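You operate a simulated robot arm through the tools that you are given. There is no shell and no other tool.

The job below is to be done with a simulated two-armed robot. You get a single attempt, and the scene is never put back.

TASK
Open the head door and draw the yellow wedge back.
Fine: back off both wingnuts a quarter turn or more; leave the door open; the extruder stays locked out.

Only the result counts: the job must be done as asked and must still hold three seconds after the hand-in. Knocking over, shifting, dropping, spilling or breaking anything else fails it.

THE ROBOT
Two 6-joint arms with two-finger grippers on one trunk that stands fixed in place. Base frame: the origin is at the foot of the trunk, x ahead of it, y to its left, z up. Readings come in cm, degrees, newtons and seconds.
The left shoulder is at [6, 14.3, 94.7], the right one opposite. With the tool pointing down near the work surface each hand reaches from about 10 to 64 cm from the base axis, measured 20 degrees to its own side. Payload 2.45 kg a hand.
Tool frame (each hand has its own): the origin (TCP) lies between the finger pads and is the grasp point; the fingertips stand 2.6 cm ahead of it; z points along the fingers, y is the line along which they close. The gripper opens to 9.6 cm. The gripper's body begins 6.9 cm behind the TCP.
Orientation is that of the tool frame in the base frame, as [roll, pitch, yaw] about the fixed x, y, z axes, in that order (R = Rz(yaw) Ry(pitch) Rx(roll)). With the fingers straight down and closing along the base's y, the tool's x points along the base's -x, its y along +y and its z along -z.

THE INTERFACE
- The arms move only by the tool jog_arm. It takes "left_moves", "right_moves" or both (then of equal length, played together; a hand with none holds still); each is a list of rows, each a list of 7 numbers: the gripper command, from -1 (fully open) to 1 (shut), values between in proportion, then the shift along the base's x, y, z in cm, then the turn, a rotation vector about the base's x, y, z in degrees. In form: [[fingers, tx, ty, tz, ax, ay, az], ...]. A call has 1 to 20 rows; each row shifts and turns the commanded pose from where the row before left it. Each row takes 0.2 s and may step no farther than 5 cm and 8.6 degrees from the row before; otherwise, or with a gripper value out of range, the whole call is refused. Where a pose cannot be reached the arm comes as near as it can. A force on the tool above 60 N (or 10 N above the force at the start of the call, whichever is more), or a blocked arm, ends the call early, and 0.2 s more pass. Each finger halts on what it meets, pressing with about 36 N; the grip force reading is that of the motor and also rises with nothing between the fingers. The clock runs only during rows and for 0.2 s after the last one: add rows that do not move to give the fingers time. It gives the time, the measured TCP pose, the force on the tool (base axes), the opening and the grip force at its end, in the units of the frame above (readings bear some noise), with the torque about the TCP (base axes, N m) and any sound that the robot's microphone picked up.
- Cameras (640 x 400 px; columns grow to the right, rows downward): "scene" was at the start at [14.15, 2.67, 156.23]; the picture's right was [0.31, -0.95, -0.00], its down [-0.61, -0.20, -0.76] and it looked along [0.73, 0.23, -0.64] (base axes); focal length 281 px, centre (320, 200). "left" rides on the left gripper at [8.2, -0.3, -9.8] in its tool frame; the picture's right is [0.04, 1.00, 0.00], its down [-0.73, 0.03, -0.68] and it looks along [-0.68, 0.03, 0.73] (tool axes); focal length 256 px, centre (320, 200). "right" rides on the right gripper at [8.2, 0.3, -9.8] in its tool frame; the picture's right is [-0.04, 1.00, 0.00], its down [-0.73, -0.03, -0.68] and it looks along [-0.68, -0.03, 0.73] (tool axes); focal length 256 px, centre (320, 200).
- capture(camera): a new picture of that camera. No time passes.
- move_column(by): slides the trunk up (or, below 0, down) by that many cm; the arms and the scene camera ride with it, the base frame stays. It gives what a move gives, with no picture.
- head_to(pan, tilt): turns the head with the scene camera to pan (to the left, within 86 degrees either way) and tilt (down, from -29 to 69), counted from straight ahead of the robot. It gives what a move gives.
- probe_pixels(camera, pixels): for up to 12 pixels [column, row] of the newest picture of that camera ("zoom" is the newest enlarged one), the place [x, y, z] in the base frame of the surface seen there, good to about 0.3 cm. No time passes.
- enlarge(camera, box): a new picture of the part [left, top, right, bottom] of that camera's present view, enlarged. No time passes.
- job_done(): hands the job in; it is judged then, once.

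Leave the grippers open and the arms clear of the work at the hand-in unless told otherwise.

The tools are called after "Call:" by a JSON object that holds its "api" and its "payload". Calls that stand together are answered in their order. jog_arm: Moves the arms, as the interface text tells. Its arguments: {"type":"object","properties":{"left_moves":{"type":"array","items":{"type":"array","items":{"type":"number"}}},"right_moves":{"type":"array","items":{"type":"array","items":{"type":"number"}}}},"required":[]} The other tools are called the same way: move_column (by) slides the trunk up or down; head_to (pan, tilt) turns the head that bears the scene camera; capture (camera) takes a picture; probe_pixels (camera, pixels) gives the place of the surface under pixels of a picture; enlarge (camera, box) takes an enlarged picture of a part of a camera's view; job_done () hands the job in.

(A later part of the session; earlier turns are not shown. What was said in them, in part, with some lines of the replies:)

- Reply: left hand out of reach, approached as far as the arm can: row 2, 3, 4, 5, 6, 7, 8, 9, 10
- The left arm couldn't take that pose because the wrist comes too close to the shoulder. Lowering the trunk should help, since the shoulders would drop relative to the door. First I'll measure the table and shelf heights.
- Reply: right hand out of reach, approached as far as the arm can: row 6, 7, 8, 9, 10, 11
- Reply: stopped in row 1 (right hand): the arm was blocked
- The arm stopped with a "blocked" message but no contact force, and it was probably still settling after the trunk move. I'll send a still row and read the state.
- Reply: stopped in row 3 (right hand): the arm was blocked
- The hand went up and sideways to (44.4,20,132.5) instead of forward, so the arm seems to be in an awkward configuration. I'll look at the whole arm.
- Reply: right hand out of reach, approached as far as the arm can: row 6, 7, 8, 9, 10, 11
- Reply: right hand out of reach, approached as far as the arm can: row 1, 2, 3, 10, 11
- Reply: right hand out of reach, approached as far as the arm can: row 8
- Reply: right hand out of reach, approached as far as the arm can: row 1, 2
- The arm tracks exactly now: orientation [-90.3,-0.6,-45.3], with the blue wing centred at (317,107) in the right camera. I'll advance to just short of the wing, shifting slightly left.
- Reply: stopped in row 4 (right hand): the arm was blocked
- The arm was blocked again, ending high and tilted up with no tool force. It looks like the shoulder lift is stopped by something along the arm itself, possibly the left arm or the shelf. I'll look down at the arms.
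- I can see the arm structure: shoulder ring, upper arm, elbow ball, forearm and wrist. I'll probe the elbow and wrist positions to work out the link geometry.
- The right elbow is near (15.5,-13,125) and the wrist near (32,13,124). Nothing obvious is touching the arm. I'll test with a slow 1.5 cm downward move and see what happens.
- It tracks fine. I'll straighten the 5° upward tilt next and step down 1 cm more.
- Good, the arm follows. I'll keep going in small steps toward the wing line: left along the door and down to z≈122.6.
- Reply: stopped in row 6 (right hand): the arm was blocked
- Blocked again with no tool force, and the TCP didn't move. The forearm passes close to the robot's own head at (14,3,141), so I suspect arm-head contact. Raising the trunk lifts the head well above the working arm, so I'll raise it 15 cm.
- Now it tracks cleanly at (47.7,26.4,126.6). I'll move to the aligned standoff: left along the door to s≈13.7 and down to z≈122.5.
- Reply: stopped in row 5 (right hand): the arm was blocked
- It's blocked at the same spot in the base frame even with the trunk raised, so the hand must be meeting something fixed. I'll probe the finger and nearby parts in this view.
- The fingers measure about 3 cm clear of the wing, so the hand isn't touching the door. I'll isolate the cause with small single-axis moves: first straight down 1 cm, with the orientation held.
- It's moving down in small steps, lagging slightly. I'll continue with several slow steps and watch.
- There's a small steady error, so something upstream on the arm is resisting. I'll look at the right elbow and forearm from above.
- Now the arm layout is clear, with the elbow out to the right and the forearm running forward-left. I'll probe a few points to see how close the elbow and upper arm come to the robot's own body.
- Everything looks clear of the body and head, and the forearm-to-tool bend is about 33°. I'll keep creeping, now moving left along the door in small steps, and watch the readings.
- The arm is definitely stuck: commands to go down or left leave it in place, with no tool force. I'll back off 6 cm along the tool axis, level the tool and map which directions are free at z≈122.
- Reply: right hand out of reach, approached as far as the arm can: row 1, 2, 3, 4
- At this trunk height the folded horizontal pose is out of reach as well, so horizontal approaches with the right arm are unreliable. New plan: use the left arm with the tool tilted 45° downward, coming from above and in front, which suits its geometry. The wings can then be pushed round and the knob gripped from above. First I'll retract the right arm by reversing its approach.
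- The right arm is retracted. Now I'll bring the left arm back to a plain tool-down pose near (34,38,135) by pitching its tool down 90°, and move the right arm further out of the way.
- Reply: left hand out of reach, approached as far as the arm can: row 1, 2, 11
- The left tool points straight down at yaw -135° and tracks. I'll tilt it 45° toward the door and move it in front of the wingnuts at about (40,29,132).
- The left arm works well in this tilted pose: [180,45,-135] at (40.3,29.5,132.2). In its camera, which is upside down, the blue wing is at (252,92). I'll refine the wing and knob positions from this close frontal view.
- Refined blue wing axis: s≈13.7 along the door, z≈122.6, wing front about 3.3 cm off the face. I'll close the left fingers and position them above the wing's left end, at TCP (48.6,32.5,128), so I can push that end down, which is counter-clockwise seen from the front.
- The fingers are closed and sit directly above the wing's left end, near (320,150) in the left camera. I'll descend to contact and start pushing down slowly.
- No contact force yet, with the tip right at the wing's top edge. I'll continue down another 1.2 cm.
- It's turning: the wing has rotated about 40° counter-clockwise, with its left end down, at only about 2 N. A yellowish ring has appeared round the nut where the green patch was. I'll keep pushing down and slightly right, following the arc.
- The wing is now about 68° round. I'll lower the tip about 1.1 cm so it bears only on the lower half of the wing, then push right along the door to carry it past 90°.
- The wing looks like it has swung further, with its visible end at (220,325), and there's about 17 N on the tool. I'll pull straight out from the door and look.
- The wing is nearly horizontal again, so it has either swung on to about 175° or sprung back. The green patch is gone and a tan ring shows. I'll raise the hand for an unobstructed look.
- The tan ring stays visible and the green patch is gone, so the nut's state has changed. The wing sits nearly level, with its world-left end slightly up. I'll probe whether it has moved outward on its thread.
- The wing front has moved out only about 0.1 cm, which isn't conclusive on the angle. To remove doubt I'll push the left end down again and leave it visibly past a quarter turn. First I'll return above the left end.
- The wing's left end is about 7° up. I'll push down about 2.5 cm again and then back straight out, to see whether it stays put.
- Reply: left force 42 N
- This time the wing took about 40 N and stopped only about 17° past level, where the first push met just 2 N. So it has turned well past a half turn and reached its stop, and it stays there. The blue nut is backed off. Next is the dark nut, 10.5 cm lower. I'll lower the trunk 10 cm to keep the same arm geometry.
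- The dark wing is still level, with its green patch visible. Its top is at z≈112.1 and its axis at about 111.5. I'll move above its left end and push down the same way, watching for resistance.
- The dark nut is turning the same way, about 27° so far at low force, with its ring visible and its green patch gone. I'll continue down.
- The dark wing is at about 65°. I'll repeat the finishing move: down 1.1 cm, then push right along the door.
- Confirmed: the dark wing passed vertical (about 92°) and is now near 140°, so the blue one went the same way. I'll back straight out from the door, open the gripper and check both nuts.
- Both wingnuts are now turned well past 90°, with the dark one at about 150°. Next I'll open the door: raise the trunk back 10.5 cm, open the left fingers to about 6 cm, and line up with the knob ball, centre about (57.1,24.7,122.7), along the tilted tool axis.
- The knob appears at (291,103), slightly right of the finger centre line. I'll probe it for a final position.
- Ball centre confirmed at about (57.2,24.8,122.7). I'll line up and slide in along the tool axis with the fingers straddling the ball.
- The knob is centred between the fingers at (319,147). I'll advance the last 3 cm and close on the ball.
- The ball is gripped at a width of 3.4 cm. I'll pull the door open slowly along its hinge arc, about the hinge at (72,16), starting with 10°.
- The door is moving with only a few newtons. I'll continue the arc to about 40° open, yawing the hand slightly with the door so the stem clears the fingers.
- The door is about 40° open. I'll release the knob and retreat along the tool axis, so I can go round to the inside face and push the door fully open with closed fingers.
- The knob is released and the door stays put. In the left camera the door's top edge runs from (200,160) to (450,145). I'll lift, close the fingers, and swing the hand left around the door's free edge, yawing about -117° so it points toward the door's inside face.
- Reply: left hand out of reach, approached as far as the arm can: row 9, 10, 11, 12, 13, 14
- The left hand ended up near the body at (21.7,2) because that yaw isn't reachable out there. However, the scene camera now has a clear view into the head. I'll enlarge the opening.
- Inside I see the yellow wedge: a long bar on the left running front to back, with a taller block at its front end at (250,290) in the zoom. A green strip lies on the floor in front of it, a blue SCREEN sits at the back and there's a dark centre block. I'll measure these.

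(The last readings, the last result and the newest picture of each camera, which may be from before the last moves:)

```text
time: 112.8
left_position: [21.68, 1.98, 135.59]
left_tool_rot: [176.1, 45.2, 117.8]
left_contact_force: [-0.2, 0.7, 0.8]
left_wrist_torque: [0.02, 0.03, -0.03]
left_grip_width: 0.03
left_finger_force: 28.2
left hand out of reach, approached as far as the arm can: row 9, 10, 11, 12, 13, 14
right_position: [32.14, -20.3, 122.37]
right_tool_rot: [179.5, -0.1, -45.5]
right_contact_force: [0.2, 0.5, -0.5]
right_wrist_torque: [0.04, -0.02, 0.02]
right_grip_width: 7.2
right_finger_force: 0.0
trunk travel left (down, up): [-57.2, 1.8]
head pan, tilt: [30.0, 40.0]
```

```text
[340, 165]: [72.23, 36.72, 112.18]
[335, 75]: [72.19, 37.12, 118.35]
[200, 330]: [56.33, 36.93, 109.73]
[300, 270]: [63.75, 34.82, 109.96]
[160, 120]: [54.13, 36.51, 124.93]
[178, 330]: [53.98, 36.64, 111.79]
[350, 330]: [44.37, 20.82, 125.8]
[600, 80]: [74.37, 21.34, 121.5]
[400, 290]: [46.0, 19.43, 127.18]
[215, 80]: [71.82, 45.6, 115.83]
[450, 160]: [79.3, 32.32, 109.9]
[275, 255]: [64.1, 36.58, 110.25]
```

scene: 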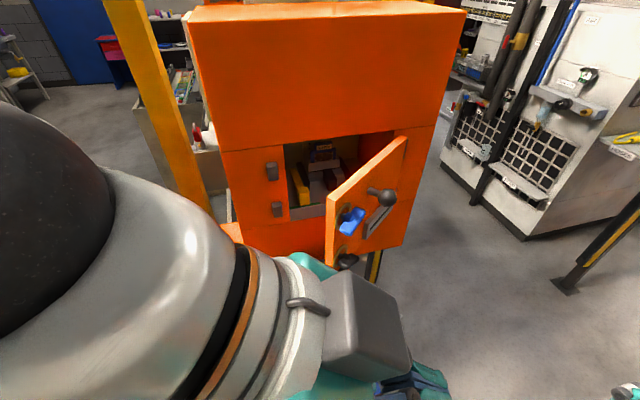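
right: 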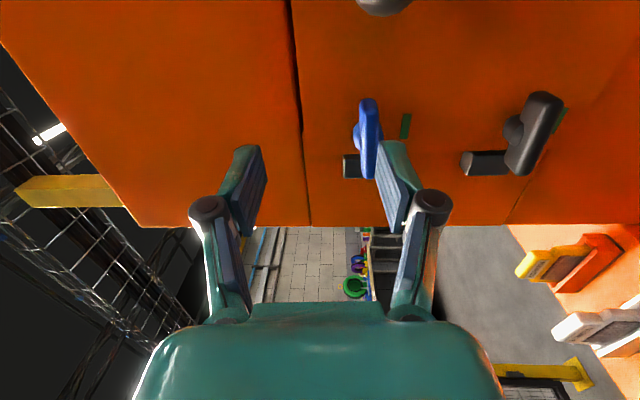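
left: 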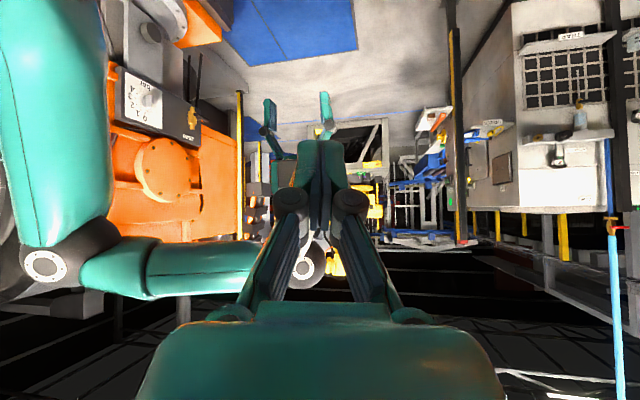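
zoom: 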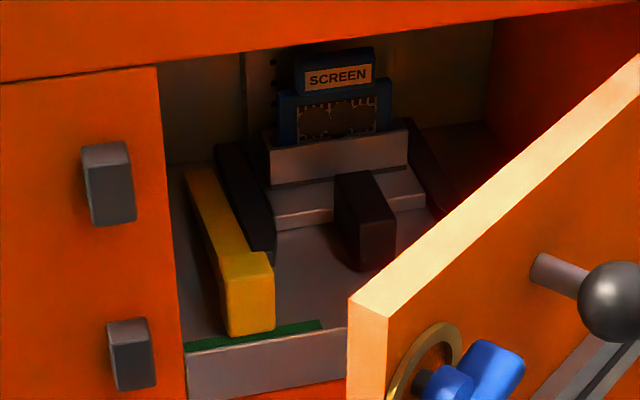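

The layout inside is clear now:
- **Wedge handle block:** about 2.4 cm wide at s≈15.5–17.9, z 110–114.3, front face at x+y≈91.
- **Behind it:** the bar runs straight back from the block.

The door must open further before the hand can get in. I'll bring the left hand back to a comfortable forward-pointing pose at about (36,28,135), then use its side to push the door from inside.

Call:
{"api": "jog_arm", "payload": {"left_moves": [[1, 1.0, 2.9, 0, 0, 0, 7], [1, 1.0, 2.9, 0, 0, 0, 7], [1, 1.2, 2.9, 0, 0, 0, 7], [1, 1.4, 2.9, 0, 0, 0, 7], [1, 1.6, 2.9, 0, 0, 0, 7], [1, 1.8, 2.9, 0, 0, 0, 7], [1, 2.0, 2.9, 0, 0, 0, 7], [1, 2.0, 2.9, 0, 0, 0, 7], [1, 2.0, 2.9, 0, 0, 0, 6.2], [1, 0, 0, 0, 0, 0, 0]]}}

Call:
{"api": "capture", "payload": {"camera": "left"}}

Call:
{"api": "capture", "payload": {"camera": "scene"}}

```text
time: 115.0
left_position: [35.75, 28.17, 135.54]
left_tool_rot: [176.1, 45.3, -179.9]
left_contact_force: [0.4, -0.1, 0.2]
left_wrist_torque: [-0.01, 0.04, 0.0]
left_grip_width: 0.0
left_finger_force: 27.9
right_position: [32.1, -20.45, 122.38]
right_tool_rot: [179.4, -0.1, -45.5]
right_contact_force: [-0.4, -1.0, 0.1]
right_wrist_torque: [-0.01, -0.02, 0.01]
right_grip_width: 7.2
right_finger_force: 0.2
trunk travel left (down, up): [-57.2, 1.8]
head pan, tilt: [30.0, 40.0]
```

```text
taken
```

left: 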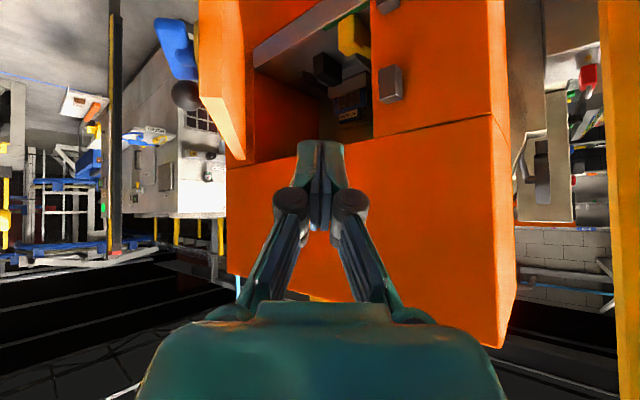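

```text
taken
```

scene: 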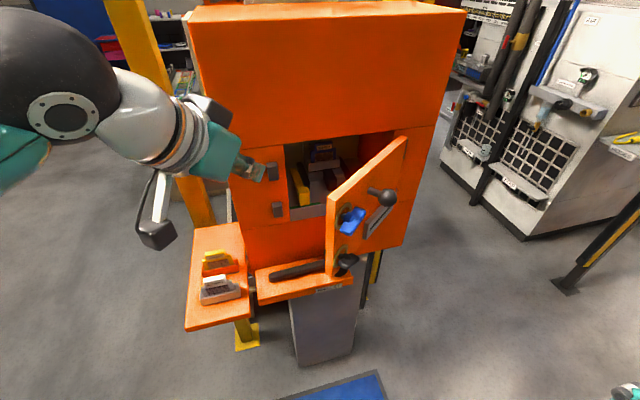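

The left arm is well placed now, pointing forward at (35.8,28.2,135.5). I'll measure where the open door's free edge is before pushing.

Call:
{"api": "enlarge", "payload": {"camera": "scene", "box": [270, 120, 430, 280]}}

Call:
{"api": "probe_pixels", "payload": {"camera": "scene", "pixels": [[331, 195], [330, 215], [330, 250], [365, 163], [395, 143], [337, 200], [400, 160], [345, 250], [382, 196]]}}

```text
2.50 times, centred on (350, 200) of scene
```

zoom: 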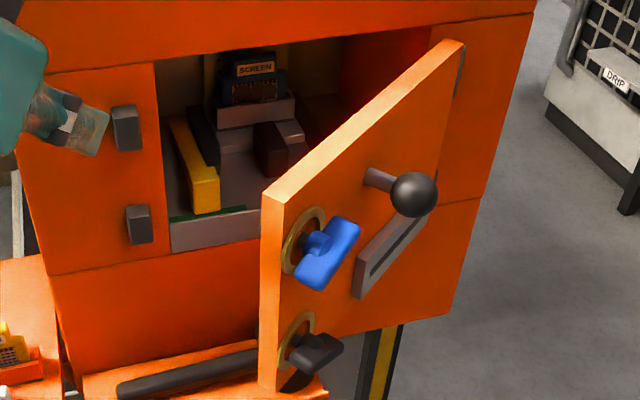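

```text
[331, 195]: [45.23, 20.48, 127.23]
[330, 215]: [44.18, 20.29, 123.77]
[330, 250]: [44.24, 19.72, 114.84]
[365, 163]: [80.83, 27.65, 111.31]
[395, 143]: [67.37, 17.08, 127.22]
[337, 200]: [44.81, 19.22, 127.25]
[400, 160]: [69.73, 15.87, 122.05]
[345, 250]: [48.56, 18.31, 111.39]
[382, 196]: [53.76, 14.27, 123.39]
```

The door is about 38° open, with its free edge at (44.5,19.5) and its inner face near y≈20.3. I'll dip the left hand in on the inner side at TCP (52,28,118), clear of the edge.

Call:
{"api": "jog_arm", "payload": {"left_moves": [[1, 2.3, 0, -2.5, 0, 0, 0], [1, 2.3, 0, -2.5, 0, 0, 0], [1, 2.3, 0, -2.5, 0, 0, 0], [1, 2.3, 0, -2.5, 0, 0, 0], [1, 2.3, 0, -2.5, 0, 0, 0], [1, 2.3, 0, -2.5, 0, 0, 0], [1, 2.3, 0, -2.5, 0, 0, 0], [1, 0, 0, 0, 0, 0, 0]]}}

Call:
{"api": "capture", "payload": {"camera": "scene"}}

Call:
{"api": "capture", "payload": {"camera": "left"}}

```text
time: 116.8
left_position: [51.62, 28.14, 117.98]
left_tool_rot: [176.1, 45.3, 180.0]
left_contact_force: [0.4, -0.4, 0.4]
left_wrist_torque: [-0.01, 0.03, -0.03]
left_grip_width: 0.02
left_finger_force: 28.5
right_position: [32.04, -20.41, 122.32]
right_tool_rot: [179.4, -0.1, -45.5]
right_contact_force: [-0.2, -0.2, -1.0]
right_wrist_torque: [0.02, -0.05, 0.0]
right_grip_width: 7.19
right_finger_force: 0.1
trunk travel left (down, up): [-57.2, 1.8]
head pan, tilt: [30.0, 40.0]
```

```text
taken
```

scene: 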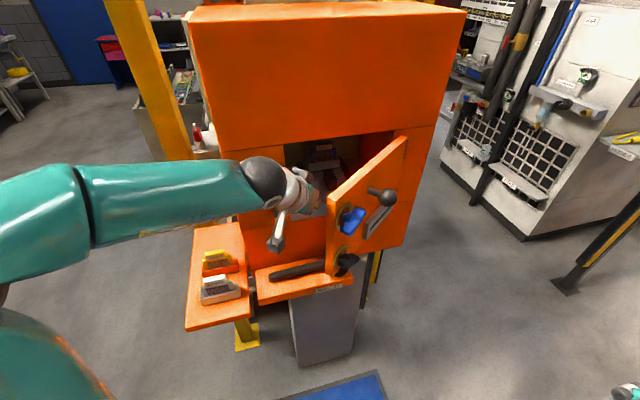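

```text
taken
```

left: 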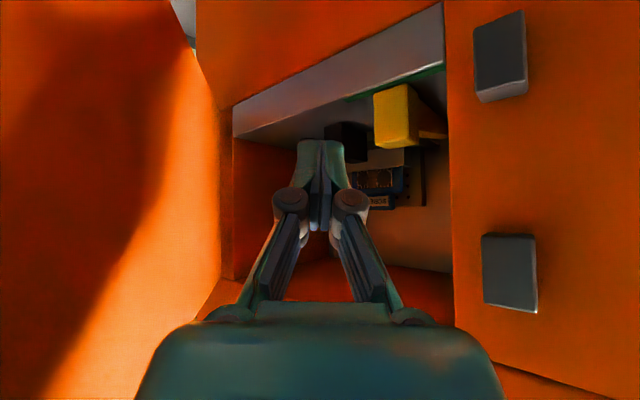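

The hand is inside the gap, with the door's inner face on the image left and the wedge at (400,115). Now I'll push the door outward with the side of the hand, following the hinge arc and yawing along.

Call:
{"api": "jog_arm", "payload": {"left_moves": [[1, 0.1, -1.0, 0, 0, 0, 0], [1, 0.1, -1.0, 0, 0, 0, 0], [1, 0, -1.0, 0, 0, 0, 1.5], [1, -0.15, -1.0, 0, 0, 0, 2], [1, -0.2, -1.0, 0, 0, 0, 2], [1, -0.2, -1.0, 0, 0, 0, 2], [1, -0.2, -1.0, 0, 0, 0, 2], [1, -0.1, -1.0, 0, 0, 0, 2], [1, -0.1, -1.0, 0, 0, 0, 2], [1, 0, 0, 0, 0, 0, 0]]}}

Call:
{"api": "capture", "payload": {"camera": "scene"}}

Call:
{"api": "capture", "payload": {"camera": "left"}}

```text
time: 119.0
left_position: [50.91, 19.25, 118.09]
left_tool_rot: [176.1, 45.1, -166.4]
left_contact_force: [0.5, 0.2, 0.5]
left_wrist_torque: [-0.01, -0.03, -0.01]
left_grip_width: 0.02
left_finger_force: 28.8
right_position: [32.15, -20.31, 122.32]
right_tool_rot: [179.4, -0.2, -45.5]
right_contact_force: [-0.3, 0.3, 0.0]
right_wrist_torque: [0.01, 0.03, 0.0]
right_grip_width: 7.19
right_finger_force: 0.1
trunk travel left (down, up): [-57.2, 1.8]
head pan, tilt: [30.0, 40.0]
```

```text
taken
```

scene: 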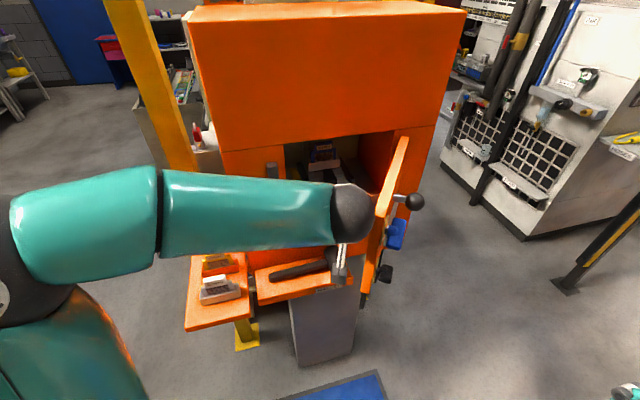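

```text
taken
```

left: 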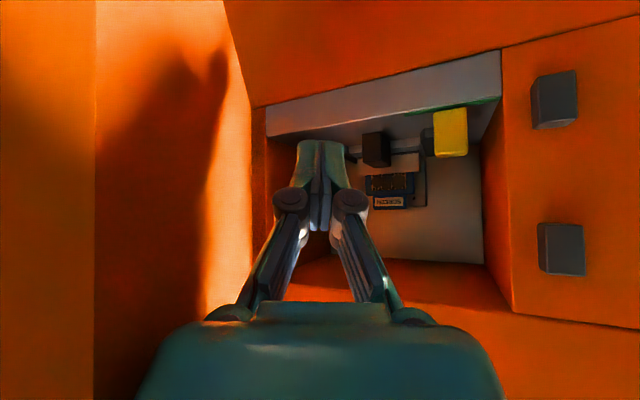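

The door is about 70° open and swinging freely. I'll keep pushing round to about 100°.

Call:
{"api": "jog_arm", "payload": {"left_moves": [[1, 0.0, -1.1, 0, 0, 0, 2.5], [1, 0.0, -1.1, 0, 0, 0, 2.5], [1, 0.1, -1.1, 0, 0, 0, 2.5], [1, 0.1, -1.1, 0, 0, 0, 2.5], [1, 0.2, -1.1, 0, 0, 0, 2.5], [1, 0.2, -1.1, 0, 0, 0, 2.5], [1, 0.3, -1.1, 0, 0, 0, 3], [1, 0.3, -1.1, 0, 0, 0, 3], [1, 0.4, -1.0, 0, 0, 0, 3], [1, 0.4, -1.0, 0, 0, 0, 3], [1, 0, 0, 0, 0, 0, 0]]}}

Call:
{"api": "capture", "payload": {"camera": "scene"}}

Call:
{"api": "capture", "payload": {"camera": "left"}}

```text
time: 121.4
left_position: [52.88, 8.34, 118.09]
left_tool_rot: [176.0, 45.3, -139.4]
left_contact_force: [-0.3, 0.1, 0.0]
left_wrist_torque: [0.02, -0.04, -0.03]
left_grip_width: 0.0
left_finger_force: 28.8
right_position: [32.16, -20.41, 122.37]
right_tool_rot: [179.4, -0.1, -45.5]
right_contact_force: [-0.2, 0.4, 0.1]
right_wrist_torque: [-0.04, -0.04, -0.02]
right_grip_width: 7.21
right_finger_force: 0.0
trunk travel left (down, up): [-57.2, 1.8]
head pan, tilt: [30.0, 40.0]
```

```text
taken
```

scene: 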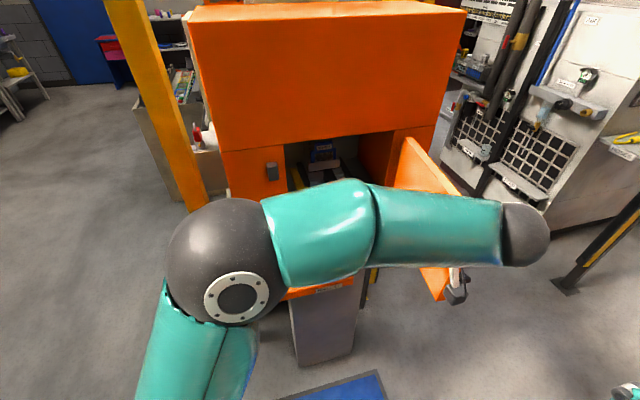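

```text
taken
```

left: 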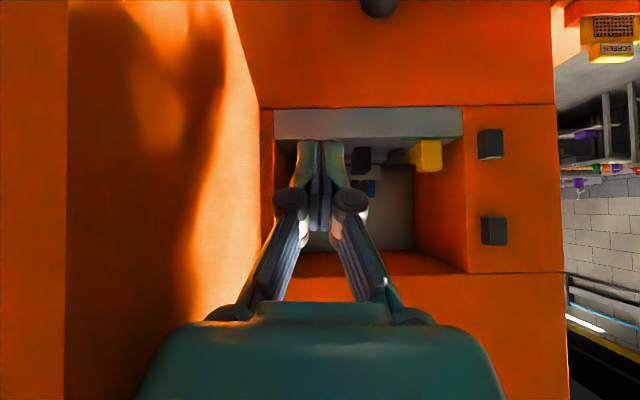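

The door now stands wide open to the right. I'll measure its angle from its top edge.

Call:
{"api": "probe_pixels", "payload": {"camera": "scene", "pixels": [[406, 145], [460, 190], [430, 170], [440, 290], [415, 165]]}}

```text
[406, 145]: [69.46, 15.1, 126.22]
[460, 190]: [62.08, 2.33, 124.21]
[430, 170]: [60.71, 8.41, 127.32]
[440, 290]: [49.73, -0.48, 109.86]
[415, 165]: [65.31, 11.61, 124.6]
```

The door is about 85° open. I'll push it a little further, to about 100°.

Call:
{"api": "jog_arm", "payload": {"left_moves": [[1, 0.35, -0.85, 0, 0, 0, 2.5], [1, 0.35, -0.85, 0, 0, 0, 2.5], [1, 0.4, -0.85, 0, 0, 0, 2.5], [1, 0.4, -0.85, 0, 0, 0, 2.5], [1, 0.4, -0.85, 0, 0, 0, 2.5], [1, 0.5, -0.8, 0, 0, 0, 2.5], [1, 0, 0, 0, 0, 0, 0]]}}

Call:
{"api": "capture", "payload": {"camera": "left"}}

Call:
{"api": "capture", "payload": {"camera": "scene"}}

```text
time: 123.0
left_position: [55.34, 3.24, 118.02]
left_tool_rot: [176.1, 45.2, -124.3]
left_contact_force: [-0.7, -0.5, 0.1]
left_wrist_torque: [0.0, -0.02, 0.0]
left_grip_width: 0.01
left_finger_force: 28.3
right_position: [32.18, -20.36, 122.35]
right_tool_rot: [179.4, -0.1, -45.5]
right_contact_force: [-0.2, 0.0, 0.1]
right_wrist_torque: [0.0, -0.01, 0.03]
right_grip_width: 7.21
right_finger_force: 0.2
trunk travel left (down, up): [-57.2, 1.8]
head pan, tilt: [30.0, 40.0]
```

```text
taken
```

left: 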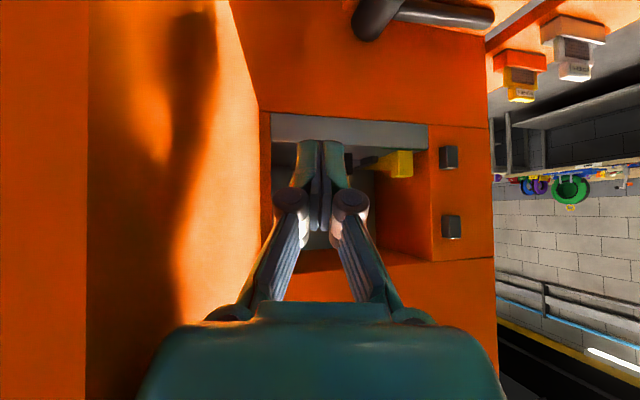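

```text
taken
```

scene: 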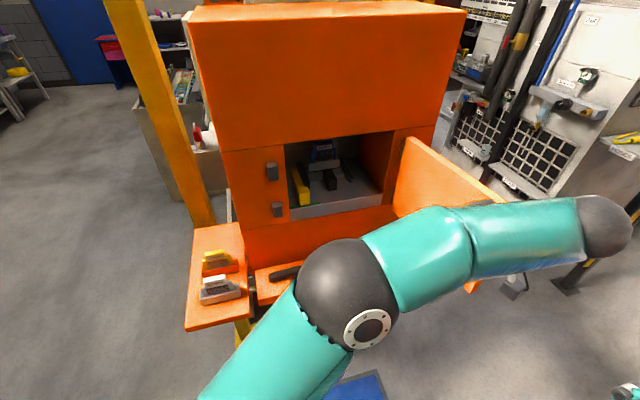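

The door is past 100° and the chamber is fully visible. I'll zoom in on the interior and the wedge.

Call:
{"api": "enlarge", "payload": {"camera": "scene", "box": [275, 130, 405, 230]}}

Call:
{"api": "probe_pixels", "payload": {"camera": "zoom", "pixels": [[130, 285], [150, 285], [170, 285], [150, 318], [150, 345], [130, 240], [110, 205], [110, 180], [155, 225], [275, 225], [370, 215], [250, 340]]}}

```text
4.00 times, centred on (340, 180) of scene
```

zoom: 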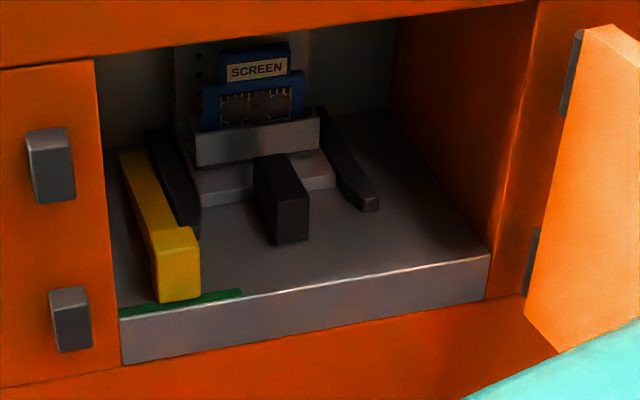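

```text
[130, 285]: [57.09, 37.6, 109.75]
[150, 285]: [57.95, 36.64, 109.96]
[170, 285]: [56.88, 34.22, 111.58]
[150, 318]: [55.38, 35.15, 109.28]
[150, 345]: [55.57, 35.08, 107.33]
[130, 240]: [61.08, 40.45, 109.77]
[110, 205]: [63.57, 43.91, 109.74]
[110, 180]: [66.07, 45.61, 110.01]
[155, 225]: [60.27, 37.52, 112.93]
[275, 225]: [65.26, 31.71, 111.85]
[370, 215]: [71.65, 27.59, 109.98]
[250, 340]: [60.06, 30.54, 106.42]
```

The wedge block is 2.4 cm wide, centred at s≈16.7, front face at x+y≈91.1, top at z=114.3. I'll leave the door and move the left hand to a pre-grasp point 8 cm back along the tool axis, with the fingers opened to about 4.2 cm.

Call:
{"api": "jog_arm", "payload": {"left_moves": [[0.125, -1.86, 2.56, 1.2, -0.39, -0.39, -2.7], [0.125, -1.86, 2.56, 1.2, -0.39, -0.39, -2.7], [0.125, -1.86, 2.56, 1.2, -0.39, -0.39, -2.7], [0.125, -1.86, 2.56, 1.2, -0.39, -0.39, -2.7], [0.125, -1.86, 2.56, 1.2, -0.39, -0.39, -2.7], [0.125, 1.58, 2.86, -1.02, 0, 0, 0], [0.125, 1.58, 2.86, -1.02, 0, 0, 0], [0.125, 1.58, 2.86, -1.02, 0, 0, 0], [0.125, 1.58, 2.86, -1.02, 0, 0, 0], [0.125, 1.58, 2.86, -1.02, 0, 0, 0], [0.125, 0, 0, 0, 0, 0, 0]]}}

Call:
{"api": "capture", "payload": {"camera": "left"}}

Call:
{"api": "capture", "payload": {"camera": "scene"}}

```text
time: 125.4
left_position: [53.87, 30.36, 119.0]
left_tool_rot: [179.9, 45.1, -135.3]
left_contact_force: [0.0, 0.1, -0.5]
left_wrist_torque: [0.0, 0.01, 0.0]
left_grip_width: 4.2
left_finger_force: 0.0
right_position: [32.23, -20.55, 122.42]
right_tool_rot: [179.4, 0.0, -45.5]
right_contact_force: [0.4, -0.5, 0.9]
right_wrist_torque: [0.01, -0.01, 0.03]
right_grip_width: 7.2
right_finger_force: 0.1
trunk travel left (down, up): [-57.2, 1.8]
head pan, tilt: [30.0, 40.0]
```

```text
taken
```

left: 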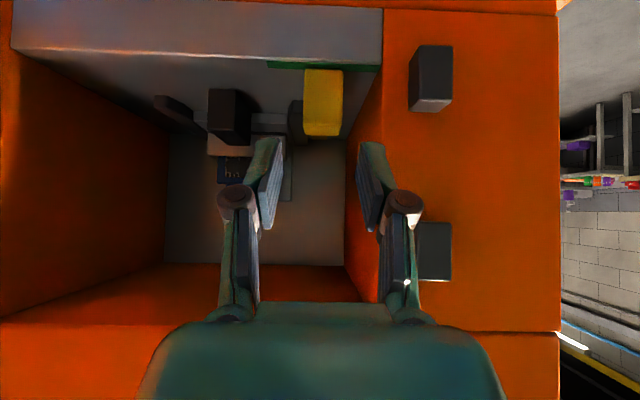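

```text
taken
```

scene: 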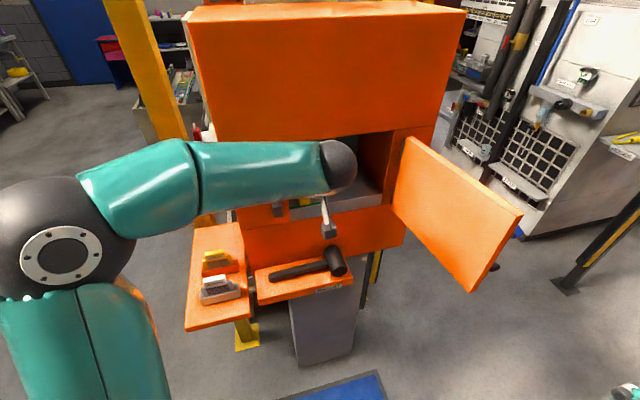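

The door stays wide open. In the left camera the yellow block sits at (323,100), centred between the fingers. I'll probe it once more for precision.

Call:
{"api": "enlarge", "payload": {"camera": "left", "box": [230, 40, 400, 180]}}

Call:
{"api": "probe_pixels", "payload": {"camera": "left", "pixels": [[323, 85], [323, 105], [308, 105], [339, 105], [323, 128], [308, 128], [339, 130], [323, 66], [360, 100], [310, 60]]}}

```text
2.86 times, centred on (315, 110) of left
```

zoom: 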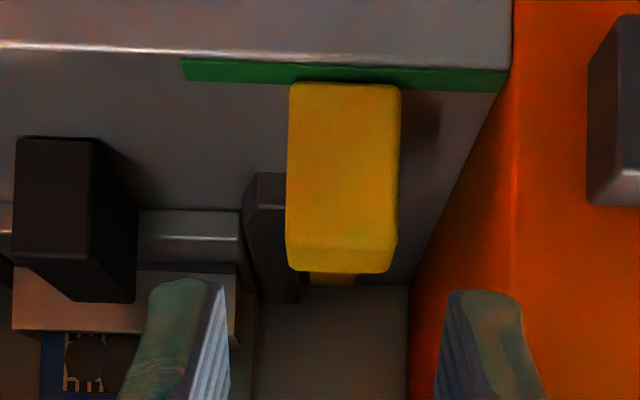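

```text
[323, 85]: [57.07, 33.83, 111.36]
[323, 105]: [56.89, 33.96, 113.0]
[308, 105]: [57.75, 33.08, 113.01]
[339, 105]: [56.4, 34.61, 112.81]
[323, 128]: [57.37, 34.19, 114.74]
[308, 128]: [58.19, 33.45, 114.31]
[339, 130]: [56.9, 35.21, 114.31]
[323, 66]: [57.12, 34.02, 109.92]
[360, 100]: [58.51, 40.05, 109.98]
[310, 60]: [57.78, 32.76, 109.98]
```

Block confirmed: s 15.15–17.7 (2.55 cm wide), front face x+y=90.9, top z=114.5, with the left wall about 2.4 cm beyond it. I'll slide in along the tool axis with a 3.9 cm opening.

Call:
{"api": "jog_arm", "payload": {"left_moves": [[0.19, 0.75, 0.81, -1.14, 0, 0, 0], [0.19, 0.75, 0.81, -1.14, 0, 0, 0], [0.19, 0.75, 0.81, -1.14, 0, 0, 0], [0.19, 0, 0, 0, 0, 0, 0]]}}

Call:
{"api": "capture", "payload": {"camera": "left"}}

```text
time: 126.4
left_position: [56.23, 32.81, 115.56]
left_tool_rot: [-180.0, 45.1, -135.2]
left_contact_force: [-0.5, -0.1, 0.2]
left_wrist_torque: [0.0, 0.03, -0.01]
left_grip_width: 3.89
left_finger_force: 0.0
right_position: [32.01, -20.35, 122.42]
right_tool_rot: [179.4, -0.1, -45.5]
right_contact_force: [-0.4, 0.3, -0.6]
right_wrist_torque: [-0.02, 0.01, -0.02]
right_grip_width: 7.2
right_finger_force: 0.1
trunk travel left (down, up): [-57.2, 1.8]
head pan, tilt: [30.0, 40.0]
```

```text
taken
```

left: 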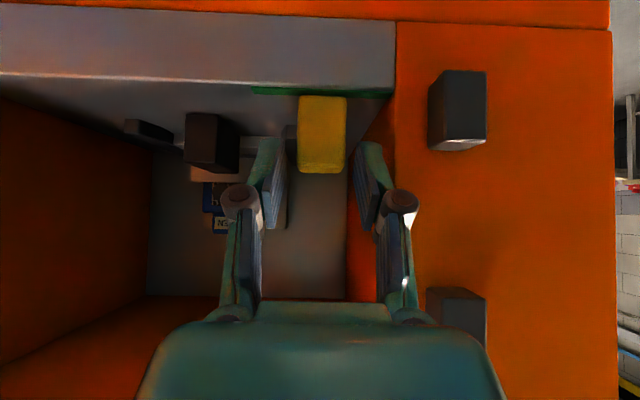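

The fingers straddle the block, which is centred at column 322. I'll advance the last 2.6 cm and close on it.

Call:
{"api": "jog_arm", "payload": {"left_moves": [[0.19, 0.5, 0.55, -0.76, 0, 0, 0], [0.19, 0.5, 0.55, -0.76, 0, 0, 0], [0.19, 0.35, 0.4, -0.6, 0, 0, 0], [0.19, 0, 0, 0, 0, 0, 0], [1, 0, 0, 0, 0, 0, 0], [1, 0, 0, 0, 0, 0, 0], [1, 0, 0, 0, 0, 0, 0]]}}

Call:
{"api": "capture", "payload": {"camera": "left"}}

```text
time: 128.0
left_position: [57.55, 34.22, 113.37]
left_tool_rot: [180.0, 45.0, -135.2]
left_contact_force: [2.6, -2.0, 0.1]
left_wrist_torque: [-0.06, -0.32, 0.04]
left_grip_width: 2.75
left_finger_force: 44.8
right_position: [32.13, -20.52, 122.28]
right_tool_rot: [179.4, -0.2, -45.5]
right_contact_force: [0.0, 1.0, -0.2]
right_wrist_torque: [0.01, -0.01, 0.0]
right_grip_width: 7.19
right_finger_force: 0.1
trunk travel left (down, up): [-57.2, 1.8]
head pan, tilt: [30.0, 40.0]
```

```text
taken
```

left: 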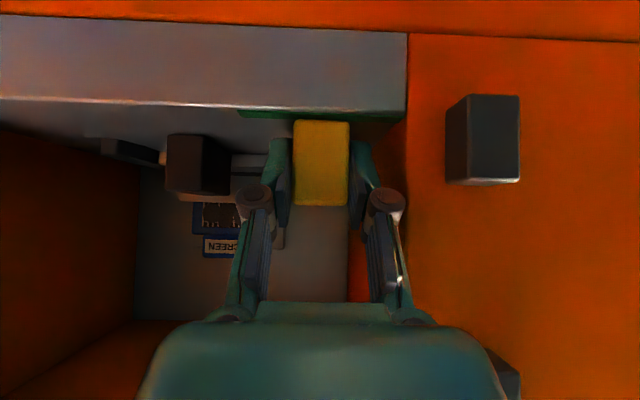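

The block is gripped at a width of 2.75 cm. I'll draw it straight out toward the front, beginning with 2 cm, and check the force.

Call:
{"api": "jog_arm", "payload": {"left_moves": [[1, -0.35, -0.35, 0, 0, 0, 0], [1, -0.35, -0.35, 0, 0, 0, 0], [1, -0.35, -0.35, 0, 0, 0, 0], [1, -0.35, -0.35, 0, 0, 0, 0], [1, 0, 0, 0, 0, 0, 0]]}}

Call:
{"api": "capture", "payload": {"camera": "left"}}

Call:
{"api": "capture", "payload": {"camera": "scene"}}

```text
time: 129.2
left_position: [56.2, 33.05, 113.43]
left_tool_rot: [180.0, 45.2, -135.2]
left_contact_force: [12.9, 6.7, 9.5]
left_wrist_torque: [0.5, -0.81, 0.2]
left_grip_width: 2.77
left_finger_force: 44.9
right_position: [32.22, -20.42, 122.16]
right_tool_rot: [179.3, -0.2, -45.5]
right_contact_force: [-0.1, -0.2, 0.6]
right_wrist_torque: [-0.03, -0.01, 0.0]
right_grip_width: 7.21
right_finger_force: 0.1
trunk travel left (down, up): [-57.2, 1.8]
head pan, tilt: [30.0, 40.0]
```

```text
taken
```

left: 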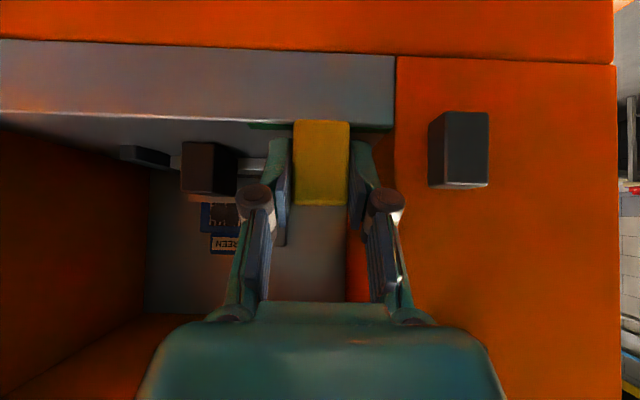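

```text
taken
```

scene: 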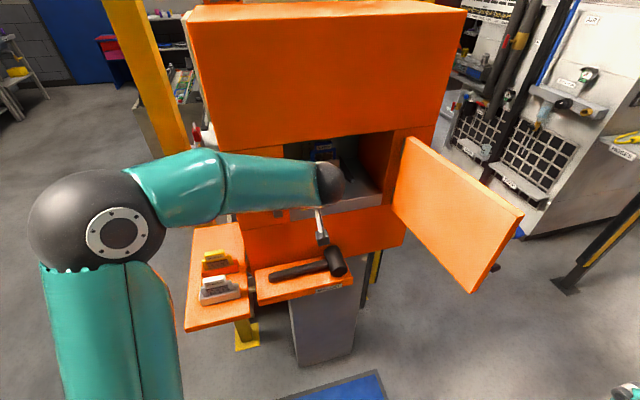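

The block moves with the fingers against about 14 N and now overlaps the green strip. I'll keep drawing it out.

Call:
{"api": "jog_arm", "payload": {"left_moves": [[1, -0.35, -0.35, 0, 0, 0, 0], [1, -0.35, -0.35, 0, 0, 0, 0], [1, -0.35, -0.35, 0, 0, 0, 0], [1, -0.35, -0.35, 0, 0, 0, 0], [1, -0.35, -0.35, 0, 0, 0, 0], [1, -0.35, -0.35, 0, 0, 0, 0], [1, 0, 0, 0, 0, 0, 0]]}}

Call:
{"api": "capture", "payload": {"camera": "left"}}

```text
time: 130.8
left_position: [54.48, 31.17, 113.1]
left_tool_rot: [179.8, 44.9, -135.4]
left_contact_force: [24.1, 18.9, -2.1]
left_wrist_torque: [0.15, -0.56, 0.14]
left_grip_width: 2.76
left_finger_force: 45.0
right_position: [32.55, -20.28, 122.22]
right_tool_rot: [179.3, 0.0, -45.6]
right_contact_force: [-0.3, 0.0, 0.5]
right_wrist_torque: [-0.05, 0.01, 0.01]
right_grip_width: 7.21
right_finger_force: 0.0
trunk travel left (down, up): [-57.2, 1.8]
head pan, tilt: [30.0, 40.0]
```

```text
taken
```

left: 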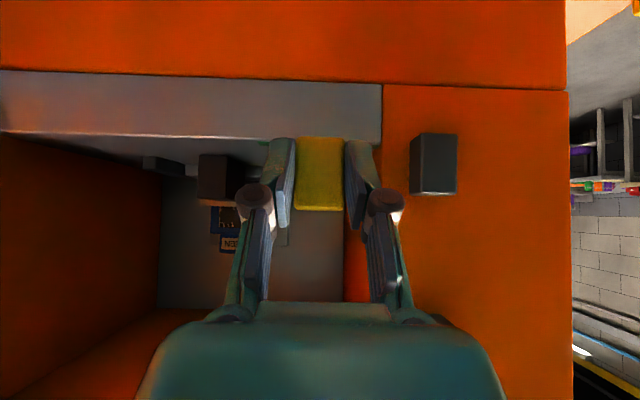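

It has been drawn about 4 cm and the force has risen to about 30 N, with the block sitting slightly deeper in the fingers, so it may be at its stop. I'll probe where the block is now.

Call:
{"api": "enlarge", "payload": {"camera": "left", "box": [220, 80, 420, 240]}}

Call:
{"api": "probe_pixels", "payload": {"camera": "left", "pixels": [[320, 150], [320, 170], [320, 190], [320, 205], [240, 140], [300, 128], [365, 130], [320, 230]]}}

```text
2.50 times, centred on (320, 160) of left
```

zoom: 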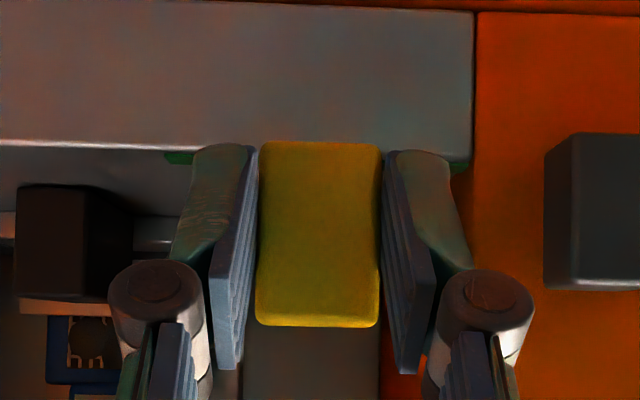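

```text
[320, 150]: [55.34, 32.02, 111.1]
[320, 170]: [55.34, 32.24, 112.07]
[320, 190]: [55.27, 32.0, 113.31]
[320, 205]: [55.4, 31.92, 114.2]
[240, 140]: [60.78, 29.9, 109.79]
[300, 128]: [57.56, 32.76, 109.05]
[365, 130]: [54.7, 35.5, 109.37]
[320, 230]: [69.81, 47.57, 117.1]
```

The block front has moved from x+y=90.9 to 87.4, about 2.5 cm out, while the fingers slipped about 1.9 cm. I'll open, move back onto the block, regrip and pull again to see whether it has reached its stop.

Call:
{"api": "jog_arm", "payload": {"left_moves": [[0.19, 0, 0, 0, 0, 0, 0], [0.19, 0, 0, 0, 0, 0, 0], [0.19, 0.45, 0.45, 0, 0, 0, 0], [0.19, 0.45, 0.45, 0, 0, 0, 0], [0.19, 0.45, 0.45, 0, 0, 0, 0], [0.19, 0, 0, 0, 0, 0, 0], [1, 0, 0, 0, 0, 0, 0], [1, 0, 0, 0, 0, 0, 0], [1, 0, 0, 0, 0, 0, 0]]}}

Call:
{"api": "capture", "payload": {"camera": "left"}}

Call:
{"api": "probe_pixels", "payload": {"camera": "left", "pixels": [[320, 145], [320, 160], [320, 180], [320, 195]]}}

```text
time: 132.8
left_position: [55.51, 32.13, 113.46]
left_tool_rot: [180.0, 45.1, -135.2]
left_contact_force: [2.5, -1.3, 0.2]
left_wrist_torque: [-0.33, -0.15, 0.11]
left_grip_width: 2.78
left_finger_force: 44.5
right_position: [32.24, -20.52, 122.2]
right_tool_rot: [179.3, -0.3, -45.5]
right_contact_force: [0.1, -0.5, -0.4]
right_wrist_torque: [0.02, 0.02, 0.03]
right_grip_width: 7.19
right_finger_force: 0.1
trunk travel left (down, up): [-57.2, 1.8]
head pan, tilt: [30.0, 40.0]
```

```text
taken
```

left: 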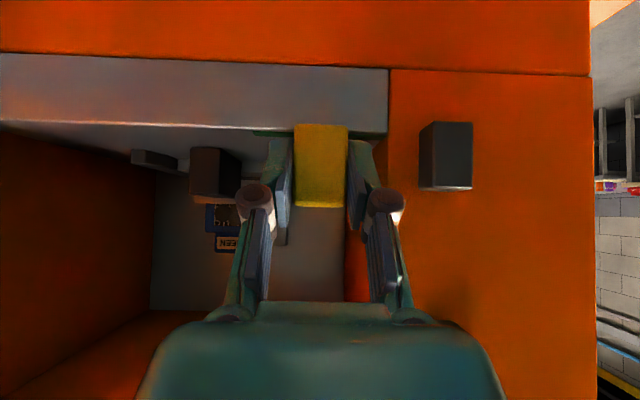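

```text
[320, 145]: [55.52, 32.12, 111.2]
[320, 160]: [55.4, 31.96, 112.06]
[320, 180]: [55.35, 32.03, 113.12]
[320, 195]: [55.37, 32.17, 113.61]
```

The block stays put at x+y≈87.4 and is regripped. I'll pull again, 1.5 cm.

Call:
{"api": "jog_arm", "payload": {"left_moves": [[1, -0.3, -0.3, 0, 0, 0, 0], [1, -0.3, -0.3, 0, 0, 0, 0], [1, -0.3, -0.3, 0, 0, 0, 0], [1, -0.2, -0.2, 0, 0, 0, 0], [1, 0, 0, 0, 0, 0, 0]]}}

Call:
{"api": "capture", "payload": {"camera": "left"}}

Call:
{"api": "probe_pixels", "payload": {"camera": "left", "pixels": [[320, 150], [320, 165], [320, 185], [320, 200]]}}

```text
time: 134.0
left_position: [54.67, 31.3, 113.18]
left_tool_rot: [179.8, 45.0, -135.2]
left_contact_force: [22.4, 18.8, 0.6]
left_wrist_torque: [0.19, -0.64, 0.17]
left_grip_width: 2.77
left_finger_force: 45.6
right_position: [32.48, -20.21, 122.2]
right_tool_rot: [179.3, 0.0, -45.4]
right_contact_force: [-0.3, 0.7, -0.8]
right_wrist_torque: [0.03, 0.0, 0.0]
right_grip_width: 7.18
right_finger_force: 0.1
trunk travel left (down, up): [-57.2, 1.8]
head pan, tilt: [30.0, 40.0]
```

```text
taken
```

left: 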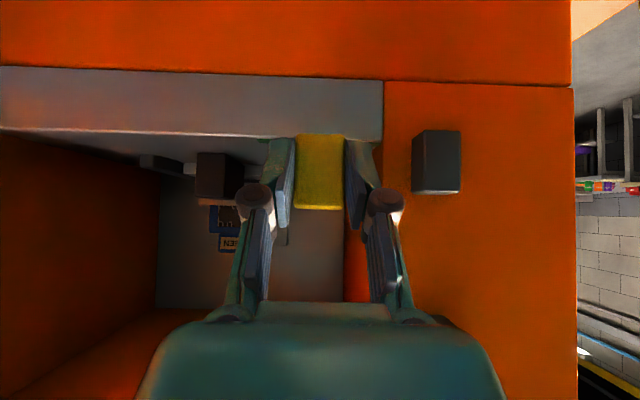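

```text
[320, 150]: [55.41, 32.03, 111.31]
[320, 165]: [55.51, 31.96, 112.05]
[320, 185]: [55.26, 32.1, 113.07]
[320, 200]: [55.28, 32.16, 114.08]
```

The block hasn't moved any further. It stays at x+y=87.4, 2.5 cm out, with the fingers slipping at about 30 N, so this looks like its stop. I'll release, retreat along the tool axis and inspect the wedge from clear.

Call:
{"api": "jog_arm", "payload": {"left_moves": [[0.19, 0, 0, 0, 0, 0, 0], [0.1, 0, 0, 0, 0, 0, 0], [0.1, -0.6, -0.6, 0.85, 0, 0, 0], [0.1, -1, -1, 1.4, 0, 0, 0], [0.1, -1, -1, 1.4, 0, 0, 0], [0.1, -1.5, -1.5, 2.1, 0, 0, 0], [0.1, -1.5, -1.5, 2.1, 0, 0, 0], [0.1, 0, 0, 0, 0, 0, 0]]}}

Call:
{"api": "capture", "payload": {"camera": "left"}}

Call:
{"api": "enlarge", "payload": {"camera": "left", "box": [160, 0, 420, 160]}}

```text
time: 135.8
left_position: [48.81, 25.6, 121.39]
left_tool_rot: [179.8, 45.1, -135.2]
left_contact_force: [0.6, 0.2, 0.0]
left_wrist_torque: [0.01, -0.01, 0.0]
left_grip_width: 4.33
left_finger_force: 0.0
right_position: [32.27, -20.39, 122.31]
right_tool_rot: [179.4, -0.1, -45.5]
right_contact_force: [-0.1, -0.1, 0.9]
right_wrist_torque: [0.01, 0.02, -0.02]
right_grip_width: 7.21
right_finger_force: 0.1
trunk travel left (down, up): [-57.2, 1.8]
head pan, tilt: [30.0, 40.0]
```

```text
taken
```

left: 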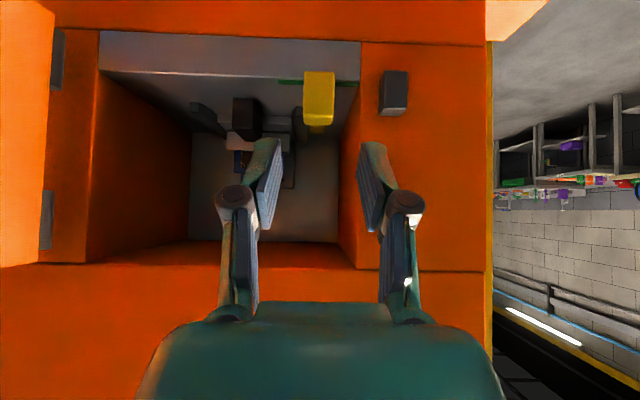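

```text
2.46 times, centred on (290, 80) of left
```

zoom: 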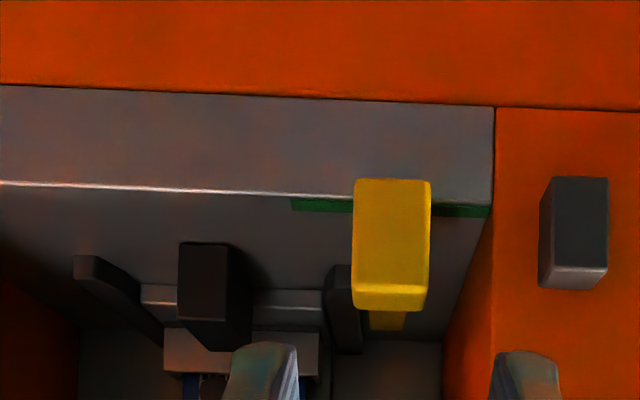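

The wedge now overhangs the sill by about 2.5 cm, and the bar is visible behind the block. I'll measure its extent, including the back of the block and the bar's rear end.

Call:
{"api": "probe_pixels", "payload": {"camera": "zoom", "pixels": [[390, 230], [390, 290], [390, 306], [388, 322], [360, 306], [420, 306], [320, 207], [460, 212], [355, 280], [340, 300]]}}

Call:
{"api": "head_to", "payload": {"pan": 34, "tilt": 38}}

Call:
{"api": "capture", "payload": {"camera": "scene"}}

```text
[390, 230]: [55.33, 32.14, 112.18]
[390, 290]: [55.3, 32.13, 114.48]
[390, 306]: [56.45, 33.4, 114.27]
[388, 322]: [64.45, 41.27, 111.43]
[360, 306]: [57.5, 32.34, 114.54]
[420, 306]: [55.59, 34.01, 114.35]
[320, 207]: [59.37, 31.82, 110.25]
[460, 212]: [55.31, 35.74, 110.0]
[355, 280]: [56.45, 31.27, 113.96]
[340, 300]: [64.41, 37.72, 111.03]
```

```text
time: 136.4
left_position: [48.67, 25.62, 121.44]
left_tool_rot: [179.8, 44.9, -135.2]
left_contact_force: [-0.5, -0.2, 0.7]
left_wrist_torque: [0.03, -0.01, 0.02]
left_grip_width: 4.31
left_finger_force: 0.1
right_position: [32.12, -20.34, 122.34]
right_tool_rot: [179.3, -0.1, -45.4]
right_contact_force: [-0.7, -0.3, -0.3]
right_wrist_torque: [0.01, -0.01, 0.02]
right_grip_width: 7.18
right_finger_force: 0.0
trunk travel left (down, up): [-57.2, 1.8]
head pan, tilt: [34.0, 38.0]
```

```text
taken
```

scene: 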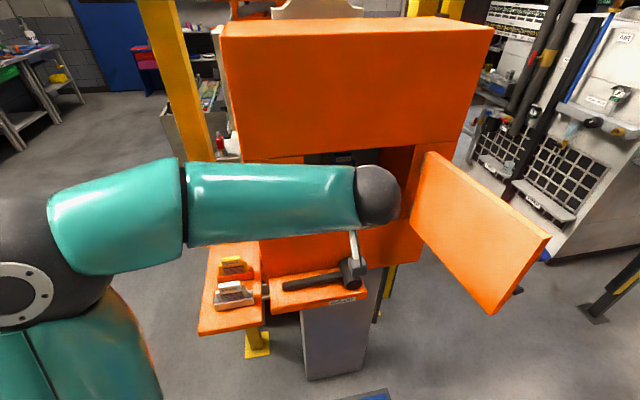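

The left arm hides the chamber from the head camera. I'll pull it back and up to the left so I can compare the wedge with its earlier position.

Call:
{"api": "jog_arm", "payload": {"left_moves": [[0, -2.4, 0.4, 2.4, 0, 0, 0], [-0.3, -2.4, 1.2, 2.4, 0, 0, 0], [-0.6, -2.4, 2.0, 2.4, 0, 0, 0], [-1, -2.4, 2.4, 2.4, 0, 0, 0], [-1, -2.4, 2.4, 2.0, 0, 0, 0], [-1, -1, 2.4, 1, 0, 0, 0], [-1, 0, 0, 0, 0, 0, 0]]}}

Call:
{"api": "capture", "payload": {"camera": "scene"}}

Call:
{"api": "enlarge", "payload": {"camera": "scene", "box": [290, 130, 430, 240]}}

```text
time: 138.1
left_position: [35.7, 36.34, 133.83]
left_tool_rot: [179.9, 45.0, -135.2]
left_contact_force: [0.8, -0.6, 0.2]
left_wrist_torque: [-0.03, 0.01, -0.01]
left_grip_width: 9.6
left_finger_force: 0.0
right_position: [32.22, -20.53, 122.36]
right_tool_rot: [179.5, -0.2, -45.6]
right_contact_force: [0.3, -0.5, -0.6]
right_wrist_torque: [0.0, 0.0, 0.02]
right_grip_width: 7.21
right_finger_force: 0.0
trunk travel left (down, up): [-57.2, 1.8]
head pan, tilt: [34.0, 38.0]
```

```text
taken
```

scene: 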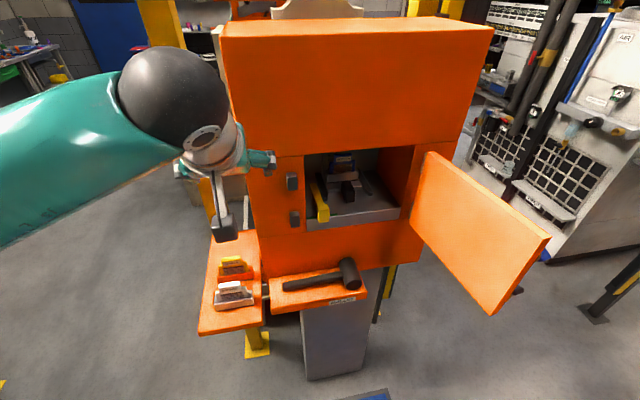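

```text
3.64 times, centred on (360, 185) of scene
```

zoom: 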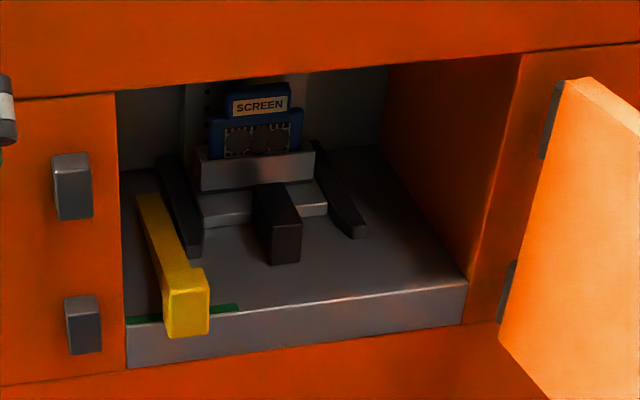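

The wedge clearly stands out over the sill now, and the screen and the other parts are untouched. The second pull met a hard stop, and the wedge hasn't crept back since release. Next I'll open both grippers fully, back the left hand off, and take final pictures.

Call:
{"api": "jog_arm", "payload": {"left_moves": [[-1, -1, -0.5, 0, 0, 0, 0], [-1, -1, -0.5, 0, 0, 0, 0], [-1, 0, 0, 0, 0, 0, 0], [-1, 0, 0, 0, 0, 0, 0]], "right_moves": [[-1, 0, 0, 0, 0, 0, 0], [-1, 0, 0, 0, 0, 0, 0], [-1, 0, 0, 0, 0, 0, 0], [-1, 0, 0, 0, 0, 0, 0]]}}

Call:
{"api": "capture", "payload": {"camera": "right"}}

Call:
{"api": "capture", "payload": {"camera": "left"}}

Call:
{"api": "head_to", "payload": {"pan": 20, "tilt": 42}}

Call:
{"api": "capture", "payload": {"camera": "scene"}}

```text
time: 139.1
left_position: [33.55, 35.27, 133.93]
left_tool_rot: [179.8, 44.9, -135.2]
left_contact_force: [0.5, 1.2, 0.2]
left_wrist_torque: [0.0, -0.01, 0.0]
left_grip_width: 9.59
left_finger_force: 0.1
right_position: [32.04, -20.47, 122.37]
right_tool_rot: [179.4, -0.1, -45.5]
right_contact_force: [-0.6, -0.1, 0.3]
right_wrist_torque: [-0.03, 0.02, -0.01]
right_grip_width: 9.6
right_finger_force: 0.1
trunk travel left (down, up): [-57.2, 1.8]
head pan, tilt: [34.0, 38.0]
```

```text
taken
```

right: 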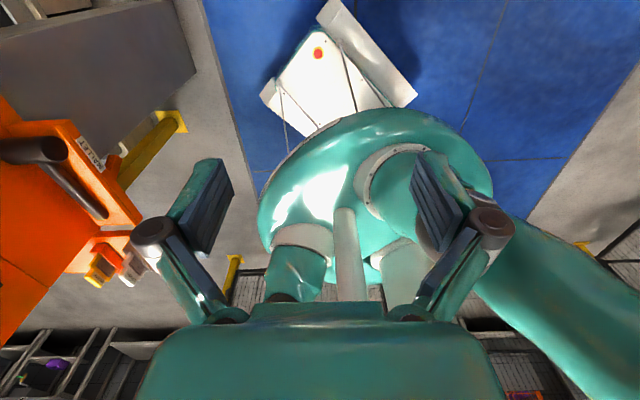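

```text
taken
```

left: 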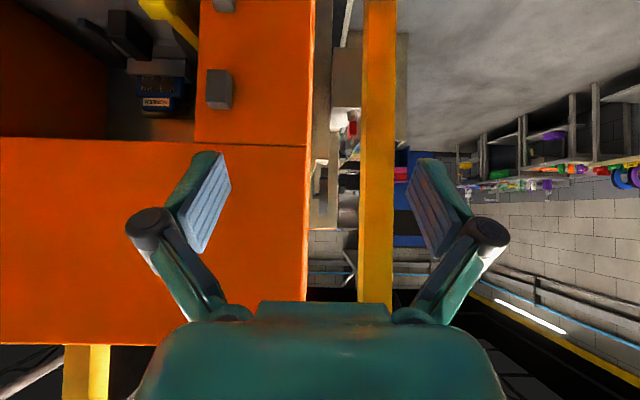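

```text
time: 139.8
left_position: [33.69, 35.21, 133.84]
left_tool_rot: [180.0, 45.0, -135.2]
left_contact_force: [0.3, -0.6, 0.8]
left_wrist_torque: [-0.01, 0.03, -0.02]
left_grip_width: 9.6
left_finger_force: 0.1
right_position: [32.06, -20.44, 122.37]
right_tool_rot: [179.4, -0.1, -45.5]
right_contact_force: [-0.4, -1.2, -0.1]
right_wrist_torque: [-0.01, 0.02, -0.01]
right_grip_width: 9.58
right_finger_force: 0.1
trunk travel left (down, up): [-57.2, 1.8]
head pan, tilt: [20.0, 42.0]
```

```text
taken
```

scene: 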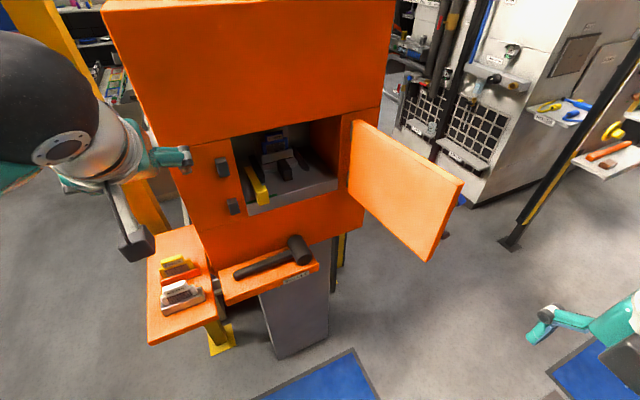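

Final state:
- **Door:** open past 100° and staying put.
- **Wedge:** drawn back about 2.5 cm to its stop, overhanging the sill.
- **Wingnuts:** both backed off well past a quarter turn, roughly 195° for the blue one and 150° for the dark one.
- **Surroundings:** the mallet and screens are untouched, and I touched no lockout or switch.
- **Robot:** both grippers open and both arms clear.

I'll hand in now.

Call:
{"api": "job_done", "payload": {}}

```text
The job is handed in.
```

I handed the job in with the head door open and the yellow wedge drawn back. The hand-in gave no verdict, so I don't know yet whether it passed.

- **Wingnuts:** Both are backed off more than a quarter turn. The dark one is at about 150°, and I watched it pass vertical. The blue one is at about 195°. I inferred that from it hitting a firm stop, because I didn't see it pass vertical.
- **Door:** It is open a little past 100° and stayed there after I let go.
- **Wedge:** It came out about 2.5 cm and then would not move against roughly 30 N, so I took that as its stop. It had not crept back after I released it. The green strip on the chamber floor still shows.
- **Lockout:** I didn't find a lockout device in any view, and I touched no switch, valve or lock. The mallet, the screens and the other parts were not moved.

Both grippers are open and both arms are clear of the machine.
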